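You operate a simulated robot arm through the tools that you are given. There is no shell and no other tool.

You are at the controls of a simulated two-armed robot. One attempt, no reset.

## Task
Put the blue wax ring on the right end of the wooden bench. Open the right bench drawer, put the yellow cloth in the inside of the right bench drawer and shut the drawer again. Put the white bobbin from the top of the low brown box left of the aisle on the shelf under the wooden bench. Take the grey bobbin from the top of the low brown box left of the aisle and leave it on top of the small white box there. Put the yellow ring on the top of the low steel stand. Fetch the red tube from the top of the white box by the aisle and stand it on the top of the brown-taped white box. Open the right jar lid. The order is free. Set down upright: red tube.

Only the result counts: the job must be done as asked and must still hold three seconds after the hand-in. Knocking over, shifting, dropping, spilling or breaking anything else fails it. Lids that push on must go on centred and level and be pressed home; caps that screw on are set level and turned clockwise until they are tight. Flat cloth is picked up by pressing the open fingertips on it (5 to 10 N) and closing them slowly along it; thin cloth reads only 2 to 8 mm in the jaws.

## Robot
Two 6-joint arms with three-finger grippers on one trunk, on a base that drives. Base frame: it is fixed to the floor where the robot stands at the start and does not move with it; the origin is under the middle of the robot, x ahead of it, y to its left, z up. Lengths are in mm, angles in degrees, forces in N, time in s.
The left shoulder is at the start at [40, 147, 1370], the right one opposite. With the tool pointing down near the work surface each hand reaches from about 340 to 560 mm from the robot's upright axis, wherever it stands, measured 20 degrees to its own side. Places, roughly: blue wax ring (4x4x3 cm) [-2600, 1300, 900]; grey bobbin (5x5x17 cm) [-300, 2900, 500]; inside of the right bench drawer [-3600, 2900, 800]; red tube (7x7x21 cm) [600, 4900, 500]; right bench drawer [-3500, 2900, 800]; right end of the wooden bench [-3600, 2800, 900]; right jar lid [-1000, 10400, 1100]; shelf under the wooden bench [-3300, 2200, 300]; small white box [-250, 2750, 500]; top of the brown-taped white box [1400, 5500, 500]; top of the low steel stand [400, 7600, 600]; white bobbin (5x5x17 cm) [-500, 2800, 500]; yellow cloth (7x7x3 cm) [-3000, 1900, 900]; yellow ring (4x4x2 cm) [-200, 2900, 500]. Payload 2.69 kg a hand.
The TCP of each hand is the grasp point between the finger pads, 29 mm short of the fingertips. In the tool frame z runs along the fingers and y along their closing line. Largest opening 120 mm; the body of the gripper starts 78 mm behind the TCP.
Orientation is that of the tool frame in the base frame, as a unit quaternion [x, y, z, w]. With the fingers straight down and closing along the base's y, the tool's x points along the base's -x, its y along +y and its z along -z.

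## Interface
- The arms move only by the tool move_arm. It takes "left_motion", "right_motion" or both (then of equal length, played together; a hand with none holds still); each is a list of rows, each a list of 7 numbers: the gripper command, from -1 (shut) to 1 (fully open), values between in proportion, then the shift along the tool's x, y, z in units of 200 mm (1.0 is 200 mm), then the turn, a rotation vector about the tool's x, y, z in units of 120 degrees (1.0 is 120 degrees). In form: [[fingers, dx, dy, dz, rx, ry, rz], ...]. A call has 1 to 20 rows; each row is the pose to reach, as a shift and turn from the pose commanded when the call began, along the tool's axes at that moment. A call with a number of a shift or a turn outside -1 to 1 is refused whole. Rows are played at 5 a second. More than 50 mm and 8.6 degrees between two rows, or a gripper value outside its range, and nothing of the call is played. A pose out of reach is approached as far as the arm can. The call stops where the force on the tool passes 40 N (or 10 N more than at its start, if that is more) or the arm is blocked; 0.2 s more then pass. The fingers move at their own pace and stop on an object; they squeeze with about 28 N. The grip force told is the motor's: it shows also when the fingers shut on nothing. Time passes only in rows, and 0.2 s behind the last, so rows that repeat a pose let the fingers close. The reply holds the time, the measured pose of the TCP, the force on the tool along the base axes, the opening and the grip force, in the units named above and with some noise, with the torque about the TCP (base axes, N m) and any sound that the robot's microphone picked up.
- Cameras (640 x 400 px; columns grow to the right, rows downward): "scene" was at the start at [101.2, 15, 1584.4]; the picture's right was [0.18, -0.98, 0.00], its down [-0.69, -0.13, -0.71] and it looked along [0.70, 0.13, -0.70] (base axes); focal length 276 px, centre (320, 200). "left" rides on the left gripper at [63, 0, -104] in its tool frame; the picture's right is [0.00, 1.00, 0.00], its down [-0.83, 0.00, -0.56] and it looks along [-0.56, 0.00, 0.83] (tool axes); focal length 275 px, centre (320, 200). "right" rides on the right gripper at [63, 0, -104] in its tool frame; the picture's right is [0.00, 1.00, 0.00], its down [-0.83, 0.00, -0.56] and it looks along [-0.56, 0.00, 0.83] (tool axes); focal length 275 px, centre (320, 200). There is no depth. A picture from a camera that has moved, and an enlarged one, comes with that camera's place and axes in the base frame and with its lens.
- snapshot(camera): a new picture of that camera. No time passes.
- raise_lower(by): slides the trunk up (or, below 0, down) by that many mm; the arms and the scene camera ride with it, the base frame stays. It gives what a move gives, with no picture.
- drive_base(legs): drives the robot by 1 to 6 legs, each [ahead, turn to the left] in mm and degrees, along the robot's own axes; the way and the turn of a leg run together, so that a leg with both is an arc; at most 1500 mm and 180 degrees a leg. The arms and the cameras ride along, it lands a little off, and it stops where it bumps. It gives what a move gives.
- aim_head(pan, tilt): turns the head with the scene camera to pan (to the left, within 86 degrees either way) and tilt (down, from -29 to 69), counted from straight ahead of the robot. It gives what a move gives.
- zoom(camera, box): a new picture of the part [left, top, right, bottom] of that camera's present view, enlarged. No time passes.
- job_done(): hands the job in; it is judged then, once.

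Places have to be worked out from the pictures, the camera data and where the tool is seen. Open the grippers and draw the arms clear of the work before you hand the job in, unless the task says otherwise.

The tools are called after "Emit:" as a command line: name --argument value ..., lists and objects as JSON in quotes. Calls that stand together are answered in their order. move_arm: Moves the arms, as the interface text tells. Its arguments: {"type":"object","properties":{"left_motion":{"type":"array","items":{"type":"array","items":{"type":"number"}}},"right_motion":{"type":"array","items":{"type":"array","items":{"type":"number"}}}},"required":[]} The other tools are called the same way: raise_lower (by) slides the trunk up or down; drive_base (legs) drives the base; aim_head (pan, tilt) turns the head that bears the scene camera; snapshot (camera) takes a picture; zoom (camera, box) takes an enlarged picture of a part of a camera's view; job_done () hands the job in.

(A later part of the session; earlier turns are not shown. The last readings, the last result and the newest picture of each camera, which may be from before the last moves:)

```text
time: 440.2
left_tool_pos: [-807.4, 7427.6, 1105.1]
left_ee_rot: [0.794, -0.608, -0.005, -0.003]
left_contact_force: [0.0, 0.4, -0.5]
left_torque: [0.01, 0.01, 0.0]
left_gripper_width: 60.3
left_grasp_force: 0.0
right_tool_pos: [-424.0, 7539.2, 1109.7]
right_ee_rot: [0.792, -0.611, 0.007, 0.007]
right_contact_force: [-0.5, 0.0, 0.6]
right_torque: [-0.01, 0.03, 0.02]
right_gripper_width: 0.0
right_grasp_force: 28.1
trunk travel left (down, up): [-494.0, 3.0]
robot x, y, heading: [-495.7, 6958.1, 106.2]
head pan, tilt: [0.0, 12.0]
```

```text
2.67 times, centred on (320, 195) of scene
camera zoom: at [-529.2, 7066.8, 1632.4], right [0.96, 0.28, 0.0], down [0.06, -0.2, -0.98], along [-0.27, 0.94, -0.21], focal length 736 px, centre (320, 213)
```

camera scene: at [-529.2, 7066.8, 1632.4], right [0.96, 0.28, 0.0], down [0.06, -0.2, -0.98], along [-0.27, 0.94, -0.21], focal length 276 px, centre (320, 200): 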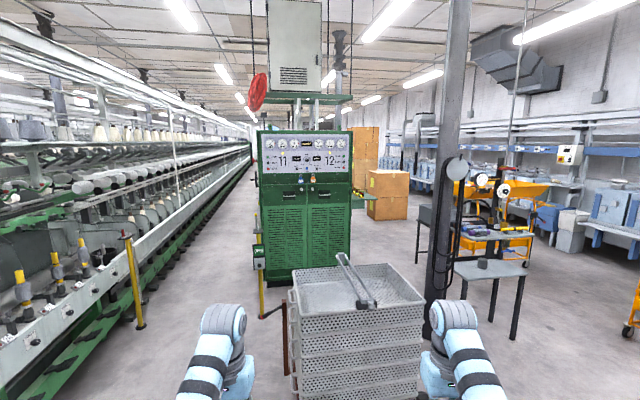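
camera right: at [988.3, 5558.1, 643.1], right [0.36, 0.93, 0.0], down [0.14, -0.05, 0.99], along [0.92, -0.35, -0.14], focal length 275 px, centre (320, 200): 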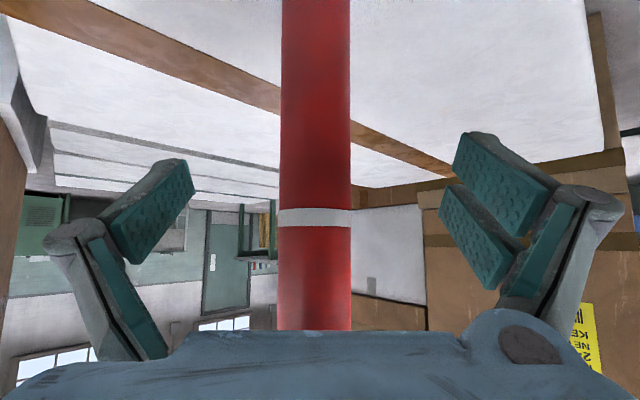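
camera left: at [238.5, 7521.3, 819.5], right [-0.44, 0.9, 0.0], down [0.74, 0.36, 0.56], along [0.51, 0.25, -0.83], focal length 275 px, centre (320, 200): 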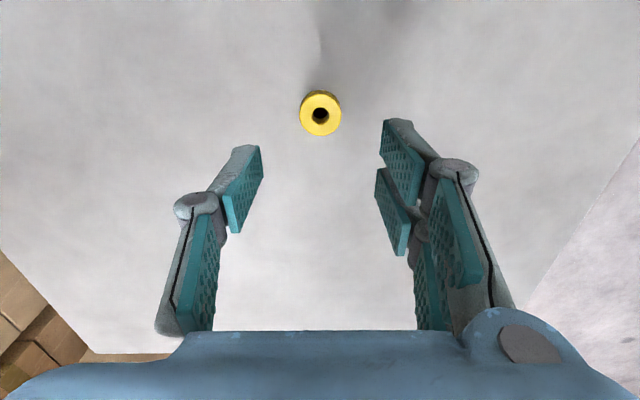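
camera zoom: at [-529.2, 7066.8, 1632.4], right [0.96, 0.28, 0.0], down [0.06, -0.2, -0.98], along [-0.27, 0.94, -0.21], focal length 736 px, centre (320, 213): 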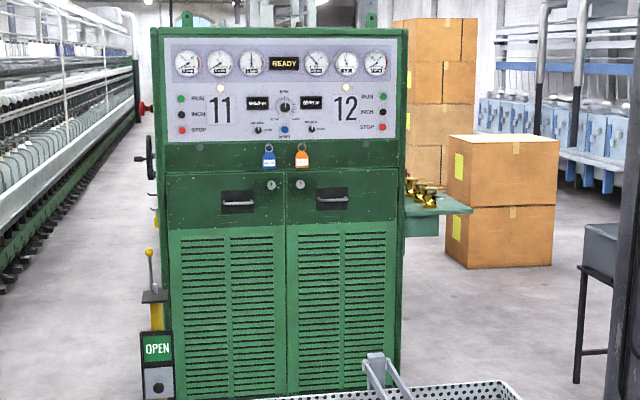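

The target lies on a shelf at the right side of the green machine. I drive up between the steel stand and the perforated cart to see the passage.

Emit:
drive_base --legs '[[0, -29.3], [780, 0]]'

Emit:
aim_head --pan 25 --tilt 25

Emit:
snapshot --camera "scene"

Emit:
aim_head --pan -35 --tilt 25

Emit:
snapshot --camera "scene"

```text
time: 445.8
left_tool_pos: [-359.4, 8274.1, 1106.2]
left_ee_rot: [-0.614, 0.789, 0.005, 0.005]
left_contact_force: [-0.4, -0.2, 0.0]
left_torque: [0.02, 0.02, 0.01]
left_gripper_width: 59.9
left_grasp_force: 0.1
right_tool_pos: [26.6, 8182.4, 1109.3]
right_ee_rot: [-0.613, 0.79, -0.005, -0.007]
right_contact_force: [-0.2, -0.2, 0.9]
right_torque: [0.01, -0.01, -0.02]
right_gripper_width: 0.0
right_grasp_force: 27.8
trunk travel left (down, up): [-494.0, 3.0]
robot x, y, heading: [-322.4, 7713.4, 76.7]
head pan, tilt: [0.0, 12.0]
```

```text
time: 446.7
left_tool_pos: [-359.5, 8275.4, 1103.8]
left_ee_rot: [-0.614, 0.789, 0.004, 0.003]
left_contact_force: [-0.4, -0.1, -0.1]
left_torque: [-0.01, 0.03, -0.03]
left_gripper_width: 59.9
left_grasp_force: 0.1
right_tool_pos: [28.4, 8183.9, 1109.2]
right_ee_rot: [-0.612, 0.791, -0.005, -0.008]
right_contact_force: [0.2, -0.2, 0.0]
right_torque: [0.0, 0.0, -0.03]
right_gripper_width: 0.0
right_grasp_force: 28.3
trunk travel left (down, up): [-494.0, 3.0]
robot x, y, heading: [-321.5, 7712.9, 76.7]
head pan, tilt: [25.0, 25.0]
```

```text
taken
camera scene: at [-334.3, 7823.9, 1611.4], right [0.98, 0.2, 0.0], down [0.09, -0.41, -0.91], along [-0.18, 0.89, -0.42], focal length 276 px, centre (320, 200)
```

scene: 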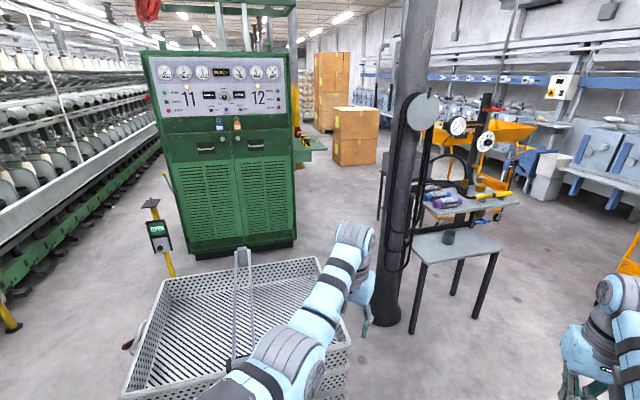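

```text
time: 448.0
left_tool_pos: [-359.5, 8275.0, 1105.1]
left_ee_rot: [-0.615, 0.789, 0.004, 0.004]
left_contact_force: [0.6, 0.7, 0.2]
left_torque: [0.01, 0.0, -0.01]
left_gripper_width: 59.9
left_grasp_force: 0.0
right_tool_pos: [28.4, 8184.9, 1108.5]
right_ee_rot: [-0.612, 0.791, -0.006, -0.008]
right_contact_force: [0.0, 0.1, -0.4]
right_torque: [0.0, 0.02, -0.04]
right_gripper_width: 0.0
right_grasp_force: 28.2
trunk travel left (down, up): [-494.0, 3.0]
robot x, y, heading: [-319.9, 7718.1, 76.6]
head pan, tilt: [-35.0, 25.0]
```

```text
taken
camera scene: at [-247.0, 7794.7, 1611.4], right [0.67, -0.75, 0.0], down [-0.32, -0.28, -0.91], along [0.68, 0.6, -0.42], focal length 276 px, centre (320, 200)
```

scene: 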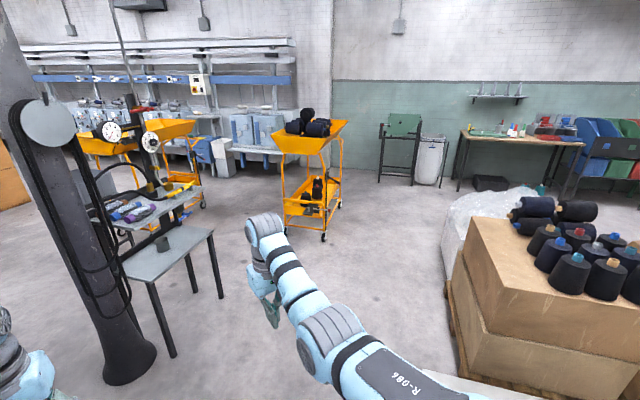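

The gap between cart and column is too narrow, so I'll go round the cart's west side and then between cart and machine front to the machine's right side.

Emit:
drive_base --legs '[[0, 108.4], [1335, 0], [0, -93], [1451, 0], [0, -62.2]]'

Emit:
aim_head --pan 0 --tilt 25

Emit:
snapshot --camera "scene"

```text
time: 468.7
left_tool_pos: [-1973.8, 9396.2, 1112.5]
left_ee_rot: [0.734, -0.679, -0.009, -0.009]
left_contact_force: [0.1, 0.2, -0.5]
left_torque: [-0.03, 0.03, -0.01]
left_gripper_width: 59.9
left_grasp_force: 0.0
right_tool_pos: [-1577.3, 9434.0, 1117.7]
right_ee_rot: [0.732, -0.681, 0.003, -0.001]
right_contact_force: [-0.4, -0.6, -0.1]
right_torque: [0.01, 0.01, 0.04]
right_gripper_width: 0.0
right_grasp_force: 28.2
trunk travel left (down, up): [-494.0, 3.0]
robot x, y, heading: [-1751.8, 8890.7, 94.9]
head pan, tilt: [-35.0, 25.0]
stopped in leg 4: the robot was blocked; the commanded pose is now the measured one
```

```text
time: 469.7
left_tool_pos: [-1973.4, 9395.3, 1110.0]
left_ee_rot: [0.734, -0.679, -0.008, -0.01]
left_contact_force: [0.3, 1.1, -0.4]
left_torque: [-0.11, 0.0, -0.01]
left_gripper_width: 59.9
left_grasp_force: 0.1
right_tool_pos: [-1578.3, 9433.6, 1117.9]
right_ee_rot: [0.733, -0.681, 0.003, 0.0]
right_contact_force: [-0.2, 1.9, 0.3]
right_torque: [-0.12, 0.0, -0.04]
right_gripper_width: 0.0
right_grasp_force: 28.0
trunk travel left (down, up): [-494.0, 3.0]
robot x, y, heading: [-1755.9, 8894.3, 95.2]
head pan, tilt: [0.0, 25.0]
```

```text
taken
camera scene: at [-1771.6, 8976.1, 1614.0], right [1.0, 0.09, 0.01], down [0.04, -0.4, -0.91], along [-0.08, 0.91, -0.41], focal length 276 px, centre (320, 200)
```

scene: 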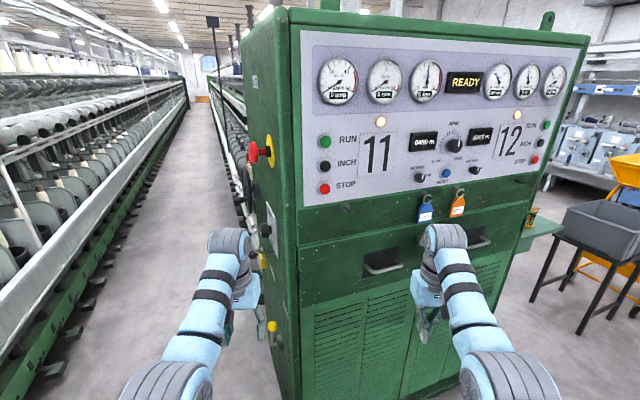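

The robot stopped as blocked near the machine. I look at what was touched.

Emit:
aim_head --pan 15 --tilt 60

Emit:
snapshot --camera "scene"

Emit:
snapshot --camera "left"

Emit:
snapshot --camera "right"

Emit:
aim_head --pan -60 --tilt 45

Emit:
snapshot --camera "scene"

```text
time: 470.7
left_tool_pos: [-1975.8, 9395.6, 1111.4]
left_ee_rot: [0.734, -0.679, -0.009, -0.011]
left_contact_force: [-0.6, 1.0, 0.4]
left_torque: [-0.14, -0.01, -0.02]
left_gripper_width: 60.2
left_grasp_force: 0.1
right_tool_pos: [-1578.6, 9432.7, 1117.3]
right_ee_rot: [0.733, -0.68, 0.003, -0.001]
right_contact_force: [-1.1, 1.9, -0.9]
right_torque: [-0.12, -0.02, 0.02]
right_gripper_width: 0.0
right_grasp_force: 28.0
trunk travel left (down, up): [-494.0, 3.0]
robot x, y, heading: [-1752.9, 8891.6, 95.3]
head pan, tilt: [15.0, 60.0]
```

```text
taken
camera scene: at [-1787.5, 8947.9, 1563.5], right [0.94, 0.35, 0.01], down [0.3, -0.8, -0.51], along [-0.17, 0.49, -0.86], focal length 276 px, centre (320, 200)
```

scene: 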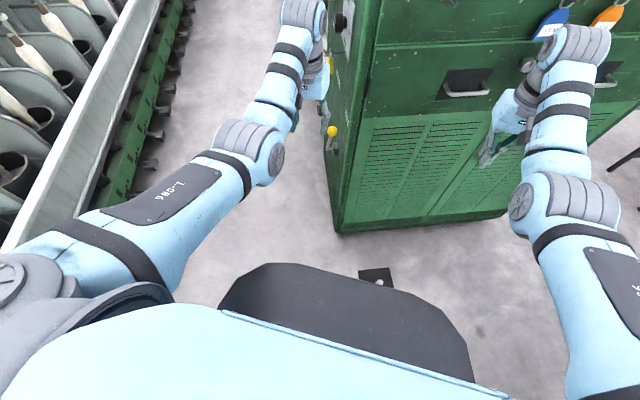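

```text
taken
camera left: at [-1970.1, 9329.2, 1215.0], right [-1.0, -0.07, 0.0], down [-0.06, 0.81, 0.58], along [-0.04, 0.58, -0.82], focal length 275 px, centre (320, 200)
```

left: 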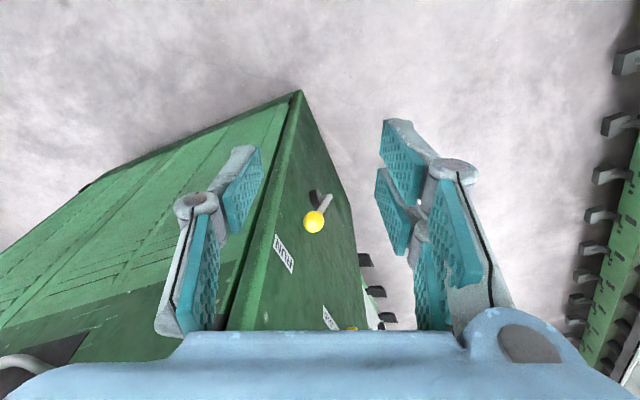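

```text
taken
camera right: at [-1574.0, 9370.2, 1222.2], right [-1.0, -0.08, -0.01], down [-0.07, 0.83, 0.55], along [-0.04, 0.55, -0.83], focal length 275 px, centre (320, 200)
```

right: 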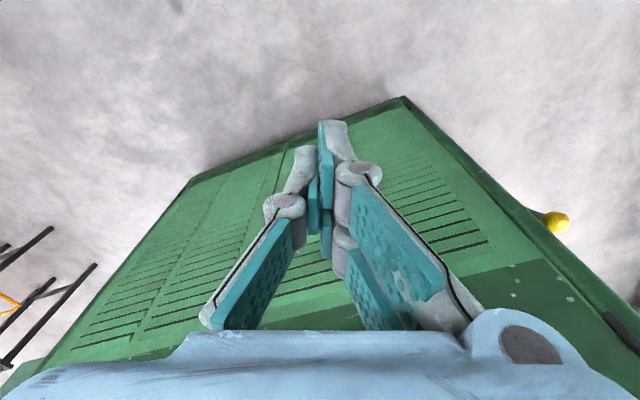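

```text
time: 472.2
left_tool_pos: [-1975.3, 9394.7, 1112.4]
left_ee_rot: [0.734, -0.679, -0.007, -0.009]
left_contact_force: [0.0, -0.7, 1.0]
left_torque: [0.07, 0.03, 0.01]
left_gripper_width: 60.0
left_grasp_force: 0.1
right_tool_pos: [-1577.3, 9433.1, 1118.2]
right_ee_rot: [0.733, -0.681, 0.004, -0.001]
right_contact_force: [-0.1, -1.1, 0.7]
right_torque: [0.05, 0.05, -0.01]
right_gripper_width: 0.1
right_grasp_force: 27.9
trunk travel left (down, up): [-494.0, 3.0]
robot x, y, heading: [-1755.0, 8890.1, 95.1]
head pan, tilt: [-60.0, 45.0]
```

```text
taken
camera scene: at [-1700.6, 8932.0, 1583.5], right [0.58, -0.82, -0.01], down [-0.57, -0.4, -0.72], along [0.58, 0.42, -0.69], focal length 276 px, centre (320, 200)
```

scene: 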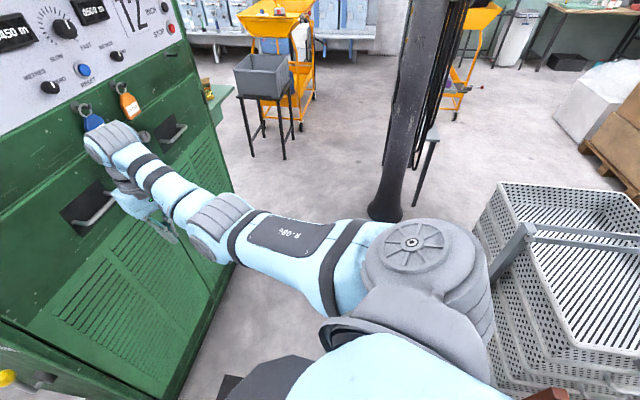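

I search for the yellow "OPEN" post, which must be close to the hood.

Emit:
aim_head --pan 0 --tilt 69

Emit:
snapshot --camera "scene"

Emit:
aim_head --pan -30 --tilt 60

Emit:
snapshot --camera "scene"

Emit:
aim_head --pan 60 --tilt 55

Emit:
snapshot --camera "scene"

```text
time: 473.5
left_tool_pos: [-1975.3, 9393.2, 1112.1]
left_ee_rot: [0.735, -0.678, -0.009, -0.011]
left_contact_force: [-0.4, -2.1, -0.3]
left_torque: [0.11, -0.07, 0.01]
left_gripper_width: 60.2
left_grasp_force: 0.2
right_tool_pos: [-1579.1, 9433.2, 1119.7]
right_ee_rot: [0.732, -0.681, 0.003, -0.003]
right_contact_force: [-0.4, -1.3, 0.7]
right_torque: [0.12, -0.03, 0.02]
right_gripper_width: 0.1
right_grasp_force: 28.7
trunk travel left (down, up): [-494.0, 3.0]
robot x, y, heading: [-1753.4, 8891.0, 95.5]
head pan, tilt: [0.0, 68.8]
```

```text
taken
camera scene: at [-1773.6, 8941.4, 1554.6], right [1.0, 0.09, 0.01], down [0.09, -0.92, -0.38], along [-0.02, 0.38, -0.93], focal length 276 px, centre (320, 200)
```

scene: 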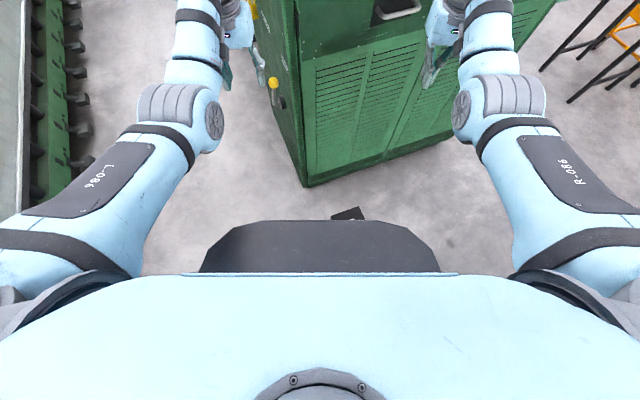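

```text
time: 474.4
left_tool_pos: [-1975.8, 9394.2, 1110.7]
left_ee_rot: [0.735, -0.678, -0.008, -0.01]
left_contact_force: [0.3, -0.6, 0.0]
left_torque: [0.07, 0.02, 0.03]
left_gripper_width: 60.1
left_grasp_force: 0.1
right_tool_pos: [-1578.9, 9433.6, 1118.8]
right_ee_rot: [0.732, -0.681, 0.002, -0.002]
right_contact_force: [-0.2, -1.1, -0.1]
right_torque: [0.08, 0.04, 0.0]
right_gripper_width: 0.0
right_grasp_force: 28.1
trunk travel left (down, up): [-494.0, 3.0]
robot x, y, heading: [-1748.4, 8888.0, 95.3]
head pan, tilt: [-30.0, 60.0]
```

```text
taken
camera scene: at [-1742.1, 8945.6, 1564.1], right [0.91, -0.42, 0.0], down [-0.36, -0.78, -0.52], along [0.22, 0.47, -0.86], focal length 276 px, centre (320, 200)
```

scene: 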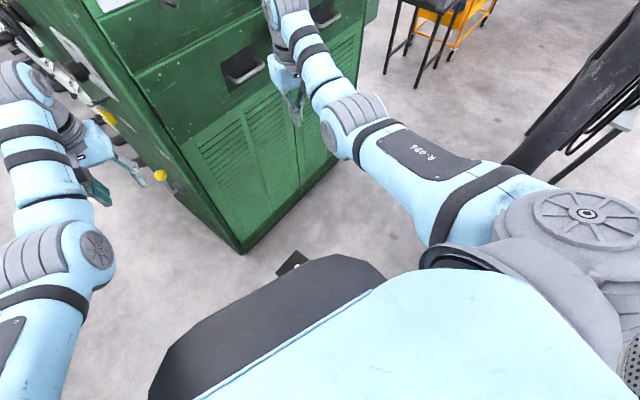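

```text
time: 476.1
left_tool_pos: [-1976.1, 9394.0, 1110.8]
left_ee_rot: [0.735, -0.678, -0.009, -0.009]
left_contact_force: [-0.6, 0.8, 1.1]
left_torque: [-0.12, 0.01, 0.0]
left_gripper_width: 60.0
left_grasp_force: 0.1
right_tool_pos: [-1578.3, 9432.9, 1118.7]
right_ee_rot: [0.733, -0.68, 0.003, -0.002]
right_contact_force: [-0.2, 1.5, -0.6]
right_torque: [-0.12, 0.01, 0.01]
right_gripper_width: 0.1
right_grasp_force: 28.1
trunk travel left (down, up): [-494.0, 3.0]
robot x, y, heading: [-1751.6, 8894.3, 95.1]
head pan, tilt: [60.0, 55.0]
```

```text
taken
camera scene: at [-1837.7, 8915.3, 1568.6], right [0.42, 0.91, 0.02], down [0.75, -0.33, -0.57], along [-0.51, 0.25, -0.82], focal length 276 px, centre (320, 200)
```

scene: 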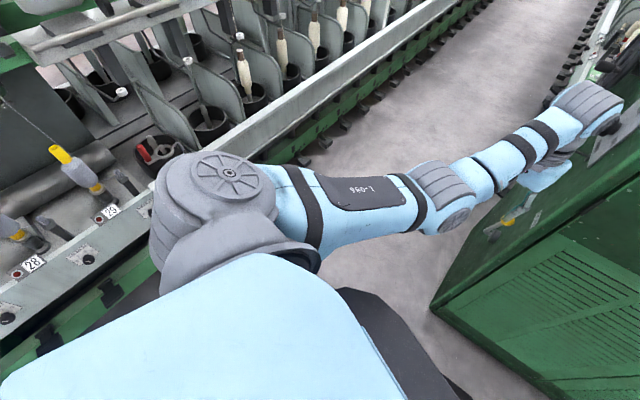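

The camera axes show the base slightly tipped; something may be under it. I zoom in on the black plate by the hood.

Emit:
aim_head --pan -5 --tilt 62

Emit:
zoom --camera "scene" --box '[240, 180, 440, 305]'

Emit:
snapshot --camera "scene"

```text
time: 477.4
left_tool_pos: [-1975.8, 9393.9, 1111.8]
left_ee_rot: [0.735, -0.678, -0.008, -0.01]
left_contact_force: [-0.7, -0.9, 0.2]
left_torque: [0.1, -0.02, -0.01]
left_gripper_width: 60.1
left_grasp_force: 0.1
right_tool_pos: [-1578.7, 9430.9, 1118.4]
right_ee_rot: [0.732, -0.681, 0.003, -0.002]
right_contact_force: [-0.6, -1.3, 0.8]
right_torque: [0.05, -0.05, 0.01]
right_gripper_width: 0.0
right_grasp_force: 27.6
trunk travel left (down, up): [-494.0, 3.0]
robot x, y, heading: [-1751.5, 8893.3, 95.5]
head pan, tilt: [-5.0, 62.0]
```

```text
3.20 times, centred on (340, 242) of scene
camera zoom: at [-1774.5, 8949.7, 1561.7], right [1.0, 0.01, 0.01], down [0.01, -0.87, -0.49], along [0.01, 0.49, -0.87], focal length 884 px, centre (256, 64)
```

zoom: 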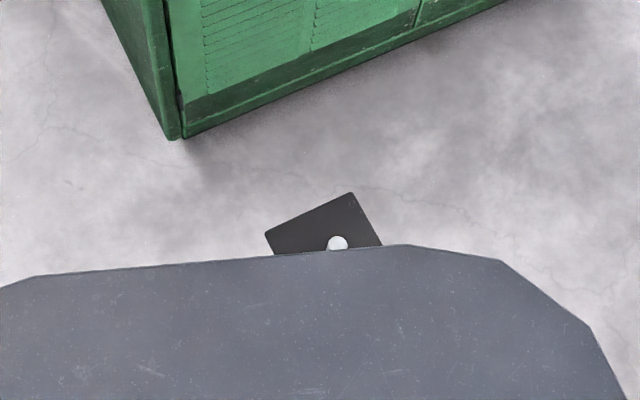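

```text
taken
camera scene: at [-1774.5, 8949.7, 1561.7], right [1.0, 0.01, 0.01], down [0.01, -0.87, -0.49], along [0.01, 0.49, -0.87], focal length 276 px, centre (320, 200)
```

scene: 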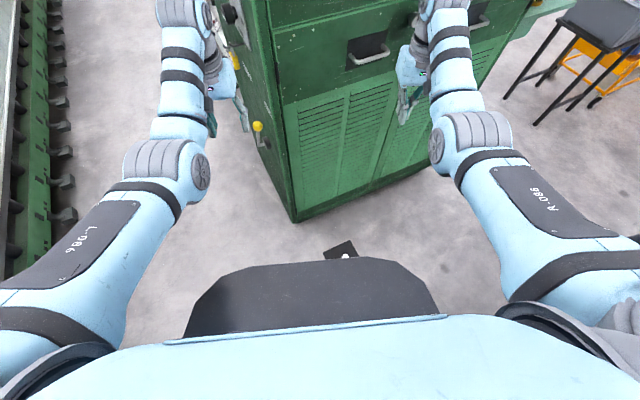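

There is a black plate with a white button right at the hood's front. I tilt the right wrist camera to see it from the side before moving.

Emit:
move_arm --right_motion '[[-1, 0, 0, 0, -0.035, 0.05, 0], [-1, 0, 0, 0, -0.07, 0.1, 0], [-1, 0, 0, 0, -0.105, 0.15, 0], [-1, 0, 0, 0, -0.14, 0.2, 0], [-1, 0, 0, 0, -0.175, 0.25, 0], [-1, 0, 0, 0, -0.21, 0.3, 0], [-1, 0, 0, 0, -0.245, 0.35, 0], [-1, 0, 0, 0, -0.245, 0.35, 0]]'

Emit:
snapshot --camera "right"

```text
time: 479.2
left_tool_pos: [-1975.9, 9394.4, 1112.8]
left_ee_rot: [0.735, -0.678, -0.009, -0.011]
left_contact_force: [0.2, 2.1, -0.3]
left_torque: [-0.1, -0.02, 0.01]
left_gripper_width: 60.1
left_grasp_force: 0.0
right_tool_pos: [-1626.3, 9342.3, 1126.7]
right_ee_rot: [0.694, -0.637, 0.039, 0.334]
right_contact_force: [-1.2, 1.4, 0.5]
right_torque: [-0.11, 0.02, 0.04]
right_gripper_width: 0.4
right_grasp_force: 28.0
right hand out of reach, approached as far as the arm can: row 2, 3, 4, 5, 6, 7, 8
trunk travel left (down, up): [-494.0, 3.0]
robot x, y, heading: [-1748.7, 8893.3, 95.3]
head pan, tilt: [-5.0, 62.0]
```

```text
taken
camera right: at [-1575.8, 9341.2, 1236.6], right [-0.91, 0.03, 0.42], down [0.05, 1.0, 0.03], along [-0.42, 0.05, -0.91], focal length 275 px, centre (320, 200)
```

right: 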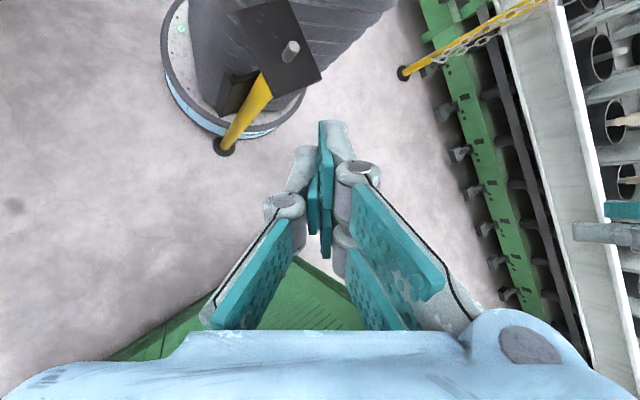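

The wrist view shows the yellow post standing upright just touching the base front (base front is only ≈260 mm ahead of the axis). I back off gently and level the right hand.

Emit:
drive_base --legs '[[-300, 0]]'

Emit:
move_arm --right_motion '[[-1, 0, 0, 0, 0.042, -0.05, 0.001], [-1, 0, 0, 0, 0.084, -0.1, 0.002], [-1, 0, 0, 0, 0.127, -0.149, 0.004], [-1, 0, 0, 0, 0.169, -0.198, 0.005], [-1, 0, 0, 0, 0.211, -0.248, 0.006], [-1, 0, 0, 0, 0.211, -0.248, 0.006]]'

Emit:
aim_head --pan -10 --tilt 40

Emit:
snapshot --camera "scene"

```text
time: 480.4
left_tool_pos: [-1963.9, 9345.6, 1092.4]
left_ee_rot: [0.737, -0.676, -0.008, -0.008]
left_contact_force: [-0.6, 2.1, -1.5]
left_torque: [-0.19, -0.07, -0.01]
left_gripper_width: 59.8
left_grasp_force: 0.1
right_tool_pos: [-1617.5, 9318.1, 1124.1]
right_ee_rot: [0.709, -0.633, 0.014, 0.31]
right_contact_force: [-0.6, 0.8, -0.9]
right_torque: [-0.1, -0.04, 0.05]
right_gripper_width: 0.3
right_grasp_force: 27.7
trunk travel left (down, up): [-494.0, 3.0]
robot x, y, heading: [-1747.0, 8826.4, 94.4]
head pan, tilt: [-5.0, 62.0]
stopped in leg 1: the robot was blocked; the commanded pose is now the measured one
```

```text
time: 481.8
left_tool_pos: [-1957.8, 9338.1, 1099.2]
left_ee_rot: [0.737, -0.676, -0.014, -0.008]
left_contact_force: [0.2, -0.7, 0.2]
left_torque: [0.02, 0.02, -0.01]
left_gripper_width: 59.9
left_grasp_force: 0.1
right_tool_pos: [-1626.7, 9422.6, 1119.7]
right_ee_rot: [0.735, -0.677, -0.03, -0.022]
right_contact_force: [-0.5, -0.4, -0.5]
right_torque: [-0.03, -0.02, 0.01]
right_gripper_width: 0.3
right_grasp_force: 28.7
right hand out of reach, approached as far as the arm can: row 1, 2, 3, 4, 5, 6
trunk travel left (down, up): [-494.0, 3.0]
robot x, y, heading: [-1745.3, 8825.0, 94.3]
head pan, tilt: [-5.0, 62.0]
```

```text
time: 482.6
left_tool_pos: [-1956.1, 9339.6, 1097.7]
left_ee_rot: [0.737, -0.676, -0.015, -0.008]
left_contact_force: [0.7, 0.2, -1.0]
left_torque: [-0.04, 0.0, 0.0]
left_gripper_width: 60.1
left_grasp_force: 0.0
right_tool_pos: [-1624.0, 9423.3, 1118.2]
right_ee_rot: [0.735, -0.677, -0.03, -0.019]
right_contact_force: [0.1, -0.5, 0.7]
right_torque: [-0.02, -0.01, 0.02]
right_gripper_width: 0.0
right_grasp_force: 27.7
trunk travel left (down, up): [-494.0, 3.0]
robot x, y, heading: [-1746.1, 8825.0, 94.3]
head pan, tilt: [-10.0, 40.0]
```

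```text
taken
camera scene: at [-1739.7, 8930.7, 1587.9], right [1.0, -0.1, 0.0], down [-0.06, -0.64, -0.77], along [0.08, 0.76, -0.64], focal length 276 px, centre (320, 200)
```

scene: 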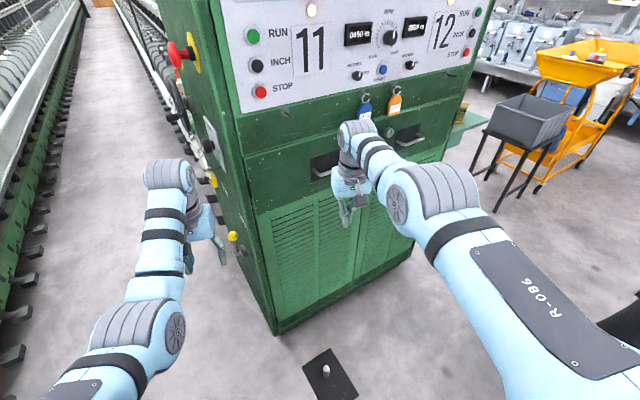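

The post is unmoved at ≈(-1700,9160). Backing stopped after 66 mm; the base is level again now. I look behind/right for any obstruction.

Emit:
aim_head --pan -85 --tilt 50

Emit:
snapshot --camera "scene"

Emit:
aim_head --pan 85 --tilt 50

Emit:
snapshot --camera "scene"

```text
time: 484.1
left_tool_pos: [-1955.7, 9340.1, 1098.3]
left_ee_rot: [0.737, -0.676, -0.014, -0.008]
left_contact_force: [-0.3, -0.2, -1.1]
left_torque: [-0.02, 0.02, 0.01]
left_gripper_width: 60.0
left_grasp_force: 0.0
right_tool_pos: [-1624.6, 9423.9, 1120.5]
right_ee_rot: [0.735, -0.677, -0.031, -0.021]
right_contact_force: [0.7, 0.2, 0.6]
right_torque: [-0.01, 0.01, -0.01]
right_gripper_width: 0.0
right_grasp_force: 27.6
trunk travel left (down, up): [-494.0, 3.0]
robot x, y, heading: [-1748.8, 8824.4, 94.3]
head pan, tilt: [-85.0, 50.0]
```

```text
taken
camera scene: at [-1672.4, 8858.0, 1573.9], right [0.16, -0.99, 0.0], down [-0.76, -0.12, -0.64], along [0.63, 0.1, -0.77], focal length 276 px, centre (320, 200)
```

scene: 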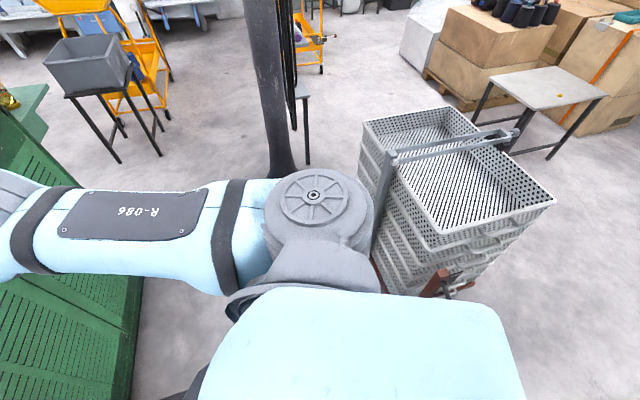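

```text
time: 486.7
left_tool_pos: [-1955.6, 9338.1, 1099.7]
left_ee_rot: [0.736, -0.676, -0.015, -0.008]
left_contact_force: [-0.5, 0.4, 0.2]
left_torque: [0.01, -0.01, 0.03]
left_gripper_width: 59.9
left_grasp_force: 0.0
right_tool_pos: [-1625.7, 9422.1, 1119.7]
right_ee_rot: [0.735, -0.677, -0.03, -0.02]
right_contact_force: [1.0, -0.3, -1.1]
right_torque: [0.0, -0.03, 0.01]
right_gripper_width: 0.0
right_grasp_force: 27.9
trunk travel left (down, up): [-494.0, 3.0]
robot x, y, heading: [-1747.5, 8825.8, 94.6]
head pan, tilt: [85.0, 50.0]
```

```text
taken
camera scene: at [-1825.4, 8846.3, 1573.9], right [0.01, 1.0, 0.0], down [0.77, -0.01, -0.64], along [-0.64, 0.01, -0.77], focal length 276 px, centre (320, 200)
```

scene: 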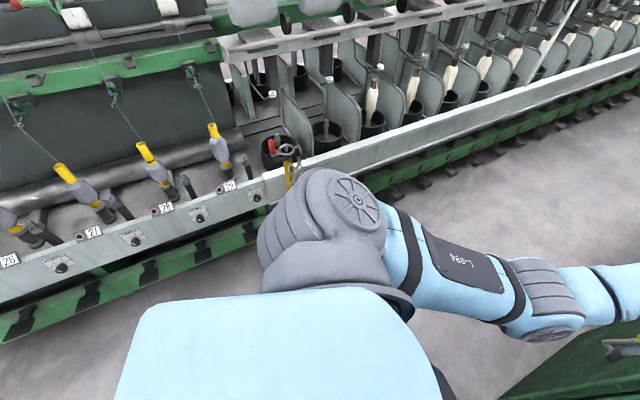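

Nothing visible close behind. I try backing again, a short 100 mm.

Emit:
drive_base --legs '[[-100, 0]]'

Emit:
aim_head --pan 0 --tilt 50

Emit:
snapshot --camera "scene"

```text
time: 487.8
left_tool_pos: [-1950.4, 9254.3, 1092.4]
left_ee_rot: [0.737, -0.676, -0.01, -0.004]
left_contact_force: [-0.6, 0.5, 0.4]
left_torque: [-0.02, -0.02, -0.02]
left_gripper_width: 59.6
left_grasp_force: 0.0
right_tool_pos: [-1616.6, 9337.0, 1113.2]
right_ee_rot: [0.735, -0.677, -0.027, -0.016]
right_contact_force: [-0.4, 1.8, -0.1]
right_torque: [-0.11, -0.02, -0.01]
right_gripper_width: 0.0
right_grasp_force: 27.9
trunk travel left (down, up): [-494.0, 3.0]
robot x, y, heading: [-1740.0, 8726.7, 94.6]
head pan, tilt: [85.0, 50.0]
```

```text
time: 489.4
left_tool_pos: [-1948.2, 9241.2, 1099.6]
left_ee_rot: [0.737, -0.676, -0.014, -0.007]
left_contact_force: [-0.6, 0.0, -0.1]
left_torque: [-0.02, -0.01, -0.02]
left_gripper_width: 59.9
left_grasp_force: 0.1
right_tool_pos: [-1616.2, 9324.9, 1119.6]
right_ee_rot: [0.735, -0.677, -0.031, -0.021]
right_contact_force: [0.8, -0.1, -0.6]
right_torque: [0.08, 0.02, 0.01]
right_gripper_width: 0.0
right_grasp_force: 28.3
trunk travel left (down, up): [-494.0, 3.0]
robot x, y, heading: [-1745.1, 8724.4, 94.3]
head pan, tilt: [0.0, 50.0]
```

```text
taken
camera scene: at [-1746.8, 8824.0, 1573.9], right [1.0, 0.08, 0.0], down [0.06, -0.76, -0.64], along [-0.05, 0.64, -0.77], focal length 276 px, centre (320, 200)
```

scene: 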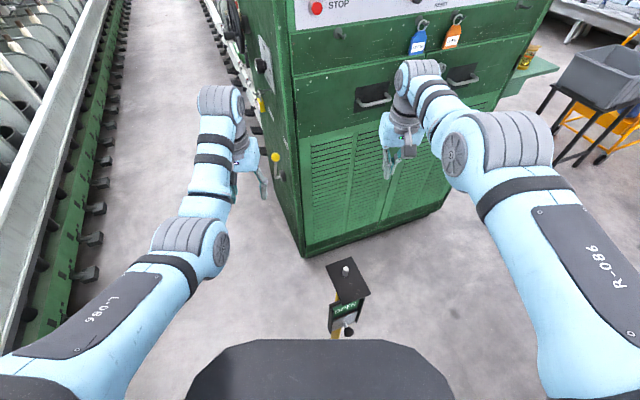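

The post stands untouched. The jar is visible on the green shelf at the machine's right side. I back a bit more and drive diagonally (heading ≈44°) between cart and machine to its right side.

Emit:
drive_base --legs '[[-160, 0], [0, -50.3], [1450, 0], [420, 0], [0, 90]]'

Emit:
aim_head --pan 30 --tilt 20

Emit:
snapshot --camera "scene"

```text
time: 505.9
left_tool_pos: [-864.7, 10111.5, 1100.0]
left_ee_rot: [0.921, -0.388, -0.017, -0.002]
left_contact_force: [0.3, -0.4, 0.1]
left_torque: [-0.05, -0.01, 0.01]
left_gripper_width: 59.8
left_grasp_force: 0.1
right_tool_pos: [-661.3, 10387.0, 1119.2]
right_ee_rot: [0.921, -0.389, -0.036, -0.009]
right_contact_force: [-0.6, -0.1, -0.7]
right_torque: [0.0, 0.02, 0.02]
right_gripper_width: 0.0
right_grasp_force: 27.7
trunk travel left (down, up): [-494.0, 3.0]
robot x, y, heading: [-379.0, 9847.0, 133.8]
head pan, tilt: [0.0, 50.0]
```

```text
time: 506.8
left_tool_pos: [-863.7, 10112.6, 1098.3]
left_ee_rot: [0.921, -0.388, -0.017, -0.002]
left_contact_force: [0.1, -0.3, 0.7]
left_torque: [-0.03, -0.01, -0.01]
left_gripper_width: 59.9
left_grasp_force: 0.0
right_tool_pos: [-661.8, 10387.4, 1119.6]
right_ee_rot: [0.92, -0.39, -0.036, -0.008]
right_contact_force: [0.6, -0.7, 0.0]
right_torque: [0.02, -0.01, -0.01]
right_gripper_width: 0.1
right_grasp_force: 28.1
trunk travel left (down, up): [-494.0, 3.0]
robot x, y, heading: [-379.4, 9847.6, 133.6]
head pan, tilt: [30.0, 20.0]
```

```text
taken
camera scene: at [-480.2, 9888.0, 1619.4], right [0.28, 0.96, 0.0], down [0.33, -0.1, -0.94], along [-0.9, 0.26, -0.34], focal length 276 px, centre (320, 200)
```

scene: 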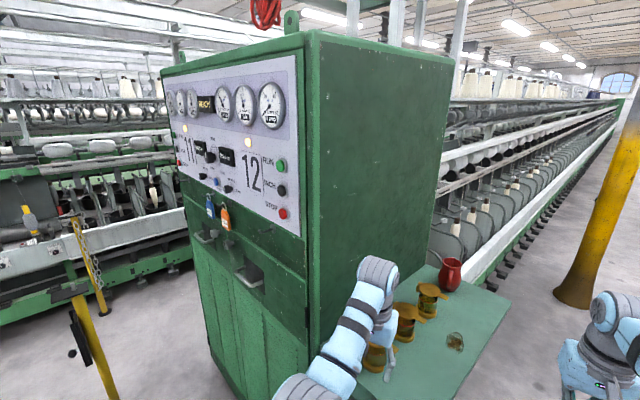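

Three brass jars stand on the shelf, and the left hand is quite near them. I zoom in before moving.

Emit:
zoom --camera "scene" --box '[320, 240, 520, 365]'

Emit:
snapshot --camera "left"

```text
3.20 times, centred on (420, 302) of scene
camera zoom: at [-480.2, 9888.0, 1619.4], right [0.28, 0.96, 0.0], down [0.33, -0.1, -0.94], along [-0.9, 0.26, -0.34], focal length 884 px, centre (0, -128)
```

zoom: 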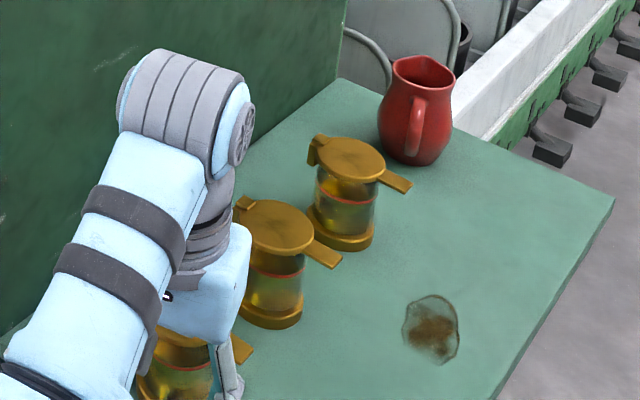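

```text
taken
camera left: at [-817.6, 10064.1, 1202.1], right [-0.72, -0.7, 0.01], down [-0.56, 0.59, 0.58], along [-0.41, 0.41, -0.81], focal length 275 px, centre (320, 200)
```

left: 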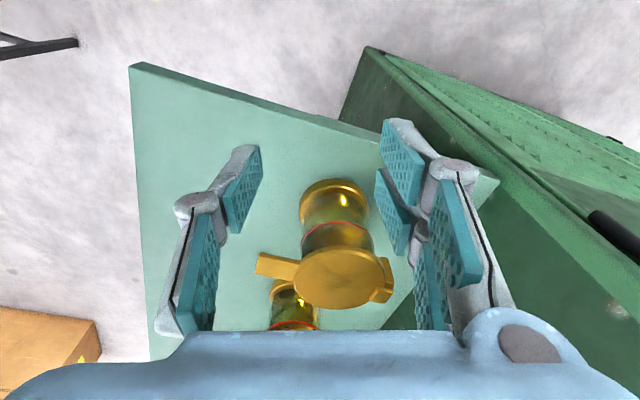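

The target is the right jar (next to the red jug), a hinged lid with a thumb tab toward the outside, at ≈(-1027,10380,1100). The left hand is close to the first jar, so I back straight off 150 mm, then drive round to face the shelf squarely.

Emit:
drive_base --legs '[[-150, 0]]'

Emit:
snapshot --camera "scene"

Emit:
drive_base --legs '[[0, -52.6], [887, 0], [0, 125.7]]'

Emit:
aim_head --pan 0 --tilt 30

Emit:
snapshot --camera "scene"

Emit:
zoom --camera "scene" --box '[220, 130, 460, 280]'

```text
time: 508.2
left_tool_pos: [-780.7, 10037.4, 1094.1]
left_ee_rot: [0.919, -0.394, -0.014, -0.003]
left_contact_force: [-1.0, 0.4, 0.3]
left_torque: [-0.03, -0.06, -0.04]
left_gripper_width: 60.2
left_grasp_force: 0.1
right_tool_pos: [-577.3, 10309.8, 1118.7]
right_ee_rot: [0.919, -0.394, -0.032, -0.009]
right_contact_force: [-0.6, -0.6, -0.6]
right_torque: [-0.06, -0.08, -0.05]
right_gripper_width: 0.0
right_grasp_force: 27.8
trunk travel left (down, up): [-494.0, 3.0]
robot x, y, heading: [-293.1, 9763.9, 133.2]
head pan, tilt: [30.0, 20.0]
stopped in leg 1: the robot was blocked; the commanded pose is now the measured one
```

```text
taken
camera scene: at [-404.2, 9812.8, 1618.6], right [0.29, 0.96, 0.0], down [0.33, -0.11, -0.94], along [-0.9, 0.27, -0.35], focal length 276 px, centre (320, 200)
```

scene: 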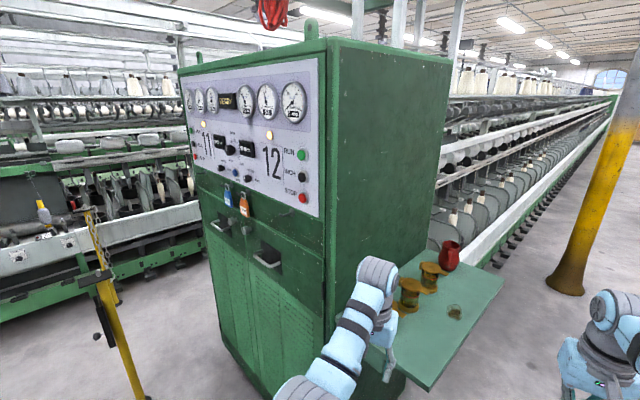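

```text
time: 513.6
left_tool_pos: [-302.1, 10804.7, 1097.3]
left_ee_rot: [-0.66, 0.751, 0.017, 0.007]
left_contact_force: [0.6, 1.2, -0.2]
left_torque: [-0.04, 0.05, 0.0]
left_gripper_width: 60.1
left_grasp_force: 0.1
right_tool_pos: [39.7, 10814.0, 1117.8]
right_ee_rot: [-0.658, 0.752, 0.028, 0.019]
right_contact_force: [0.6, -1.1, 0.0]
right_torque: [-0.01, 0.07, 0.04]
right_gripper_width: 0.2
right_grasp_force: 28.0
trunk travel left (down, up): [-494.0, 3.0]
robot x, y, heading: [-223.5, 10256.0, 82.2]
head pan, tilt: [30.0, 20.0]
stopped in leg 2: the robot was blocked; the commanded pose is now the measured one
```

```text
time: 514.5
left_tool_pos: [-310.6, 10806.4, 1095.5]
left_ee_rot: [-0.66, 0.751, 0.013, 0.009]
left_contact_force: [-0.9, -0.1, -1.2]
left_torque: [0.02, -0.03, 0.0]
left_gripper_width: 59.9
left_grasp_force: 0.1
right_tool_pos: [30.3, 10817.1, 1119.4]
right_ee_rot: [-0.659, 0.751, 0.025, 0.023]
right_contact_force: [-0.9, -0.4, -0.3]
right_torque: [-0.04, 0.0, 0.02]
right_gripper_width: 0.1
right_grasp_force: 27.5
trunk travel left (down, up): [-494.0, 3.0]
robot x, y, heading: [-218.1, 10255.7, 82.5]
head pan, tilt: [0.0, 30.0]
```

```text
taken
camera scene: at [-206.2, 10368.8, 1603.2], right [0.99, -0.13, 0.0], down [-0.06, -0.5, -0.87], along [0.11, 0.86, -0.5], focal length 276 px, centre (320, 200)
```

scene: 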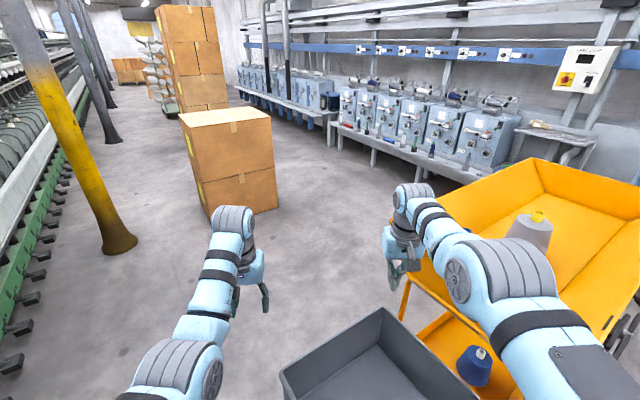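

```text
2.67 times, centred on (340, 205) of scene
camera zoom: at [-206.2, 10368.8, 1603.2], right [0.99, -0.13, 0.0], down [-0.06, -0.5, -0.87], along [0.11, 0.86, -0.5], focal length 736 px, centre (267, 187)
```

zoom: 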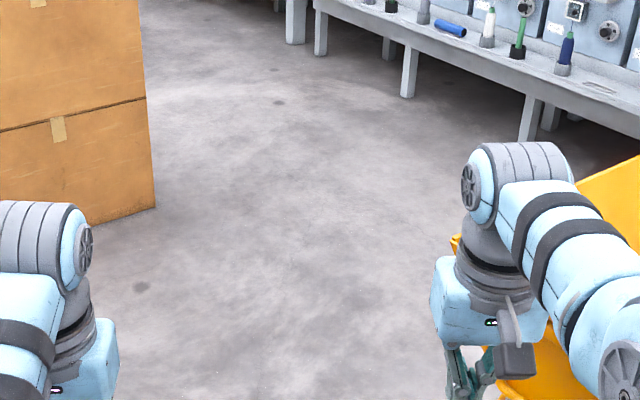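

The robot bumped again, probably the small table with the grey bin. I look down before backing off.

Emit:
aim_head --pan -10 --tilt 62

Emit:
snapshot --camera "scene"

Emit:
snapshot --camera "right"

Emit:
snapshot --camera "left"

```text
time: 515.5
left_tool_pos: [-308.9, 10805.5, 1096.4]
left_ee_rot: [-0.66, 0.751, 0.015, 0.01]
left_contact_force: [-0.5, -1.0, -0.2]
left_torque: [0.0, 0.0, 0.03]
left_gripper_width: 60.2
left_grasp_force: 0.0
right_tool_pos: [31.9, 10815.0, 1120.1]
right_ee_rot: [-0.659, 0.752, 0.026, 0.023]
right_contact_force: [-0.5, 0.0, 0.4]
right_torque: [0.01, -0.02, 0.01]
right_gripper_width: 0.1
right_grasp_force: 28.3
trunk travel left (down, up): [-494.0, 3.0]
robot x, y, heading: [-222.1, 10257.3, 82.6]
head pan, tilt: [-10.0, 62.0]
```

```text
taken
camera scene: at [-197.2, 10337.6, 1559.1], right [0.95, -0.3, 0.0], down [-0.26, -0.84, -0.47], along [0.14, 0.45, -0.88], focal length 276 px, centre (320, 200)
```

scene: 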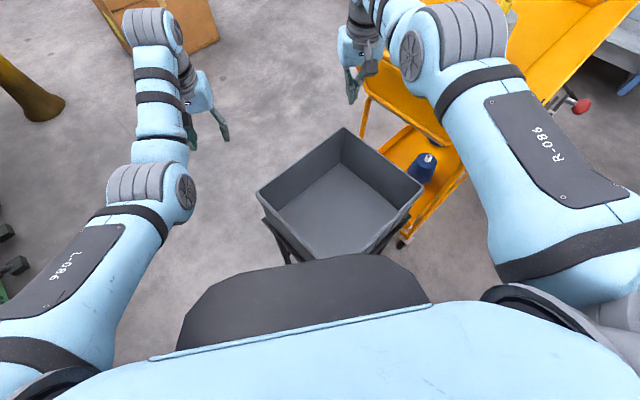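

```text
taken
camera right: at [24.2, 10744.3, 1219.0], right [-0.99, 0.13, 0.01], down [0.11, 0.78, 0.61], along [0.07, 0.61, -0.79], focal length 275 px, centre (320, 200)
```

right: 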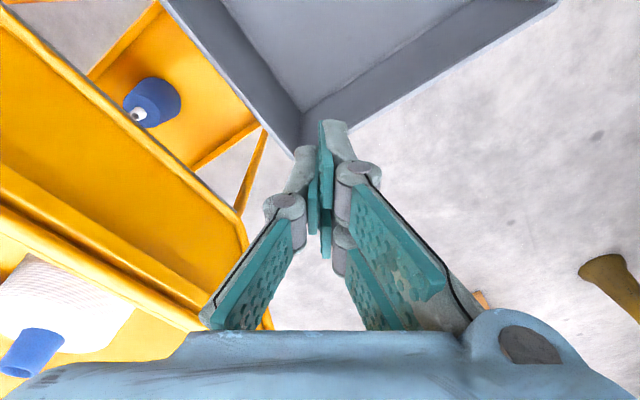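

```text
taken
camera left: at [-316.9, 10739.0, 1199.9], right [-0.99, 0.13, 0.01], down [0.11, 0.8, 0.58], along [0.07, 0.58, -0.81], focal length 275 px, centre (320, 200)
```

left: 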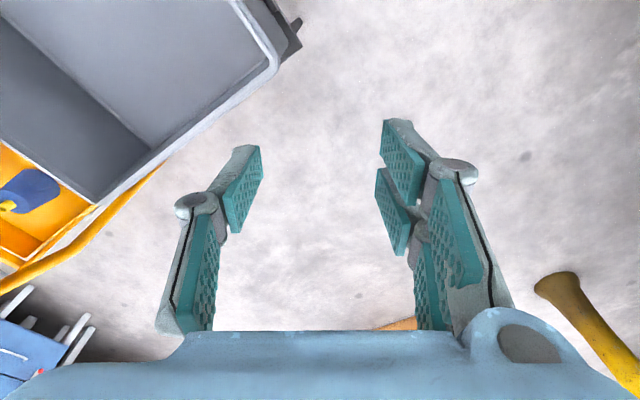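

The base front just touches the small table's leg (table and bin look in place). I back off 230 mm, then swing the left arm outward/back to keep it clear of shelf and machine.

Emit:
drive_base --legs '[[-230, 0]]'

Emit:
move_arm --left_motion '[[0, 0.1, 0.12, -0.05, 0, 0, 0], [0, 0.2, 0.24, -0.1, 0, 0, 0], [0, 0.3, 0.36, -0.15, 0, 0, 0], [0, 0.4, 0.48, -0.2, 0, 0, 0], [0, 0.5, 0.6, -0.25, 0, 0, 0], [0, 0.5, 0.6, -0.25, 0, 0, 0]]'

Emit:
snapshot --camera "scene"

```text
time: 517.2
left_tool_pos: [-338.3, 10582.4, 1094.0]
left_ee_rot: [-0.661, 0.75, 0.012, 0.007]
left_contact_force: [-0.1, 0.9, -0.9]
left_torque: [-0.04, -0.04, -0.02]
left_gripper_width: 59.9
left_grasp_force: 0.0
right_tool_pos: [1.9, 10593.2, 1116.5]
right_ee_rot: [-0.658, 0.752, 0.025, 0.02]
right_contact_force: [0.0, 0.3, 0.1]
right_torque: [-0.04, 0.05, 0.0]
right_gripper_width: 0.0
right_grasp_force: 28.2
trunk travel left (down, up): [-494.0, 3.0]
robot x, y, heading: [-247.2, 10028.6, 82.6]
head pan, tilt: [-10.0, 62.0]
```

```text
time: 518.6
left_tool_pos: [-474.1, 10588.1, 1092.2]
left_ee_rot: [-0.661, 0.75, 0.013, 0.01]
left_contact_force: [0.6, -0.9, -0.8]
left_torque: [-0.02, -0.01, -0.01]
left_gripper_width: 60.0
left_grasp_force: 0.1
left hand out of reach, approached as far as the arm can: row 1, 2, 3, 4, 5, 6
right_tool_pos: [1.3, 10587.1, 1120.1]
right_ee_rot: [-0.659, 0.752, 0.026, 0.021]
right_contact_force: [1.6, 0.1, 0.3]
right_torque: [0.0, -0.01, 0.0]
right_gripper_width: 0.0
right_grasp_force: 28.5
trunk travel left (down, up): [-494.0, 3.0]
robot x, y, heading: [-248.7, 10028.3, 82.6]
head pan, tilt: [-10.0, 62.0]
```

```text
taken
camera scene: at [-226.9, 10110.7, 1559.0], right [0.95, -0.3, 0.0], down [-0.26, -0.84, -0.47], along [0.14, 0.45, -0.88], focal length 276 px, centre (320, 200)
```

scene: 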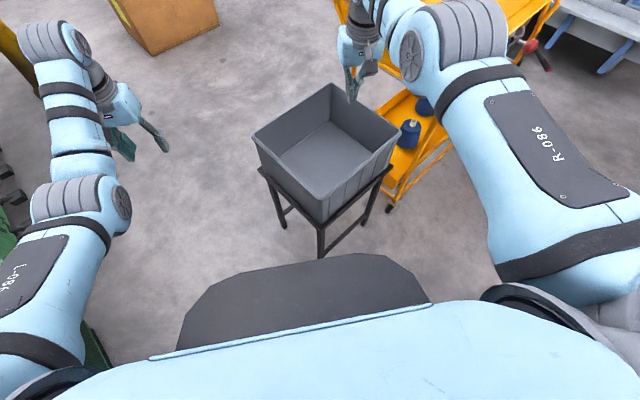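

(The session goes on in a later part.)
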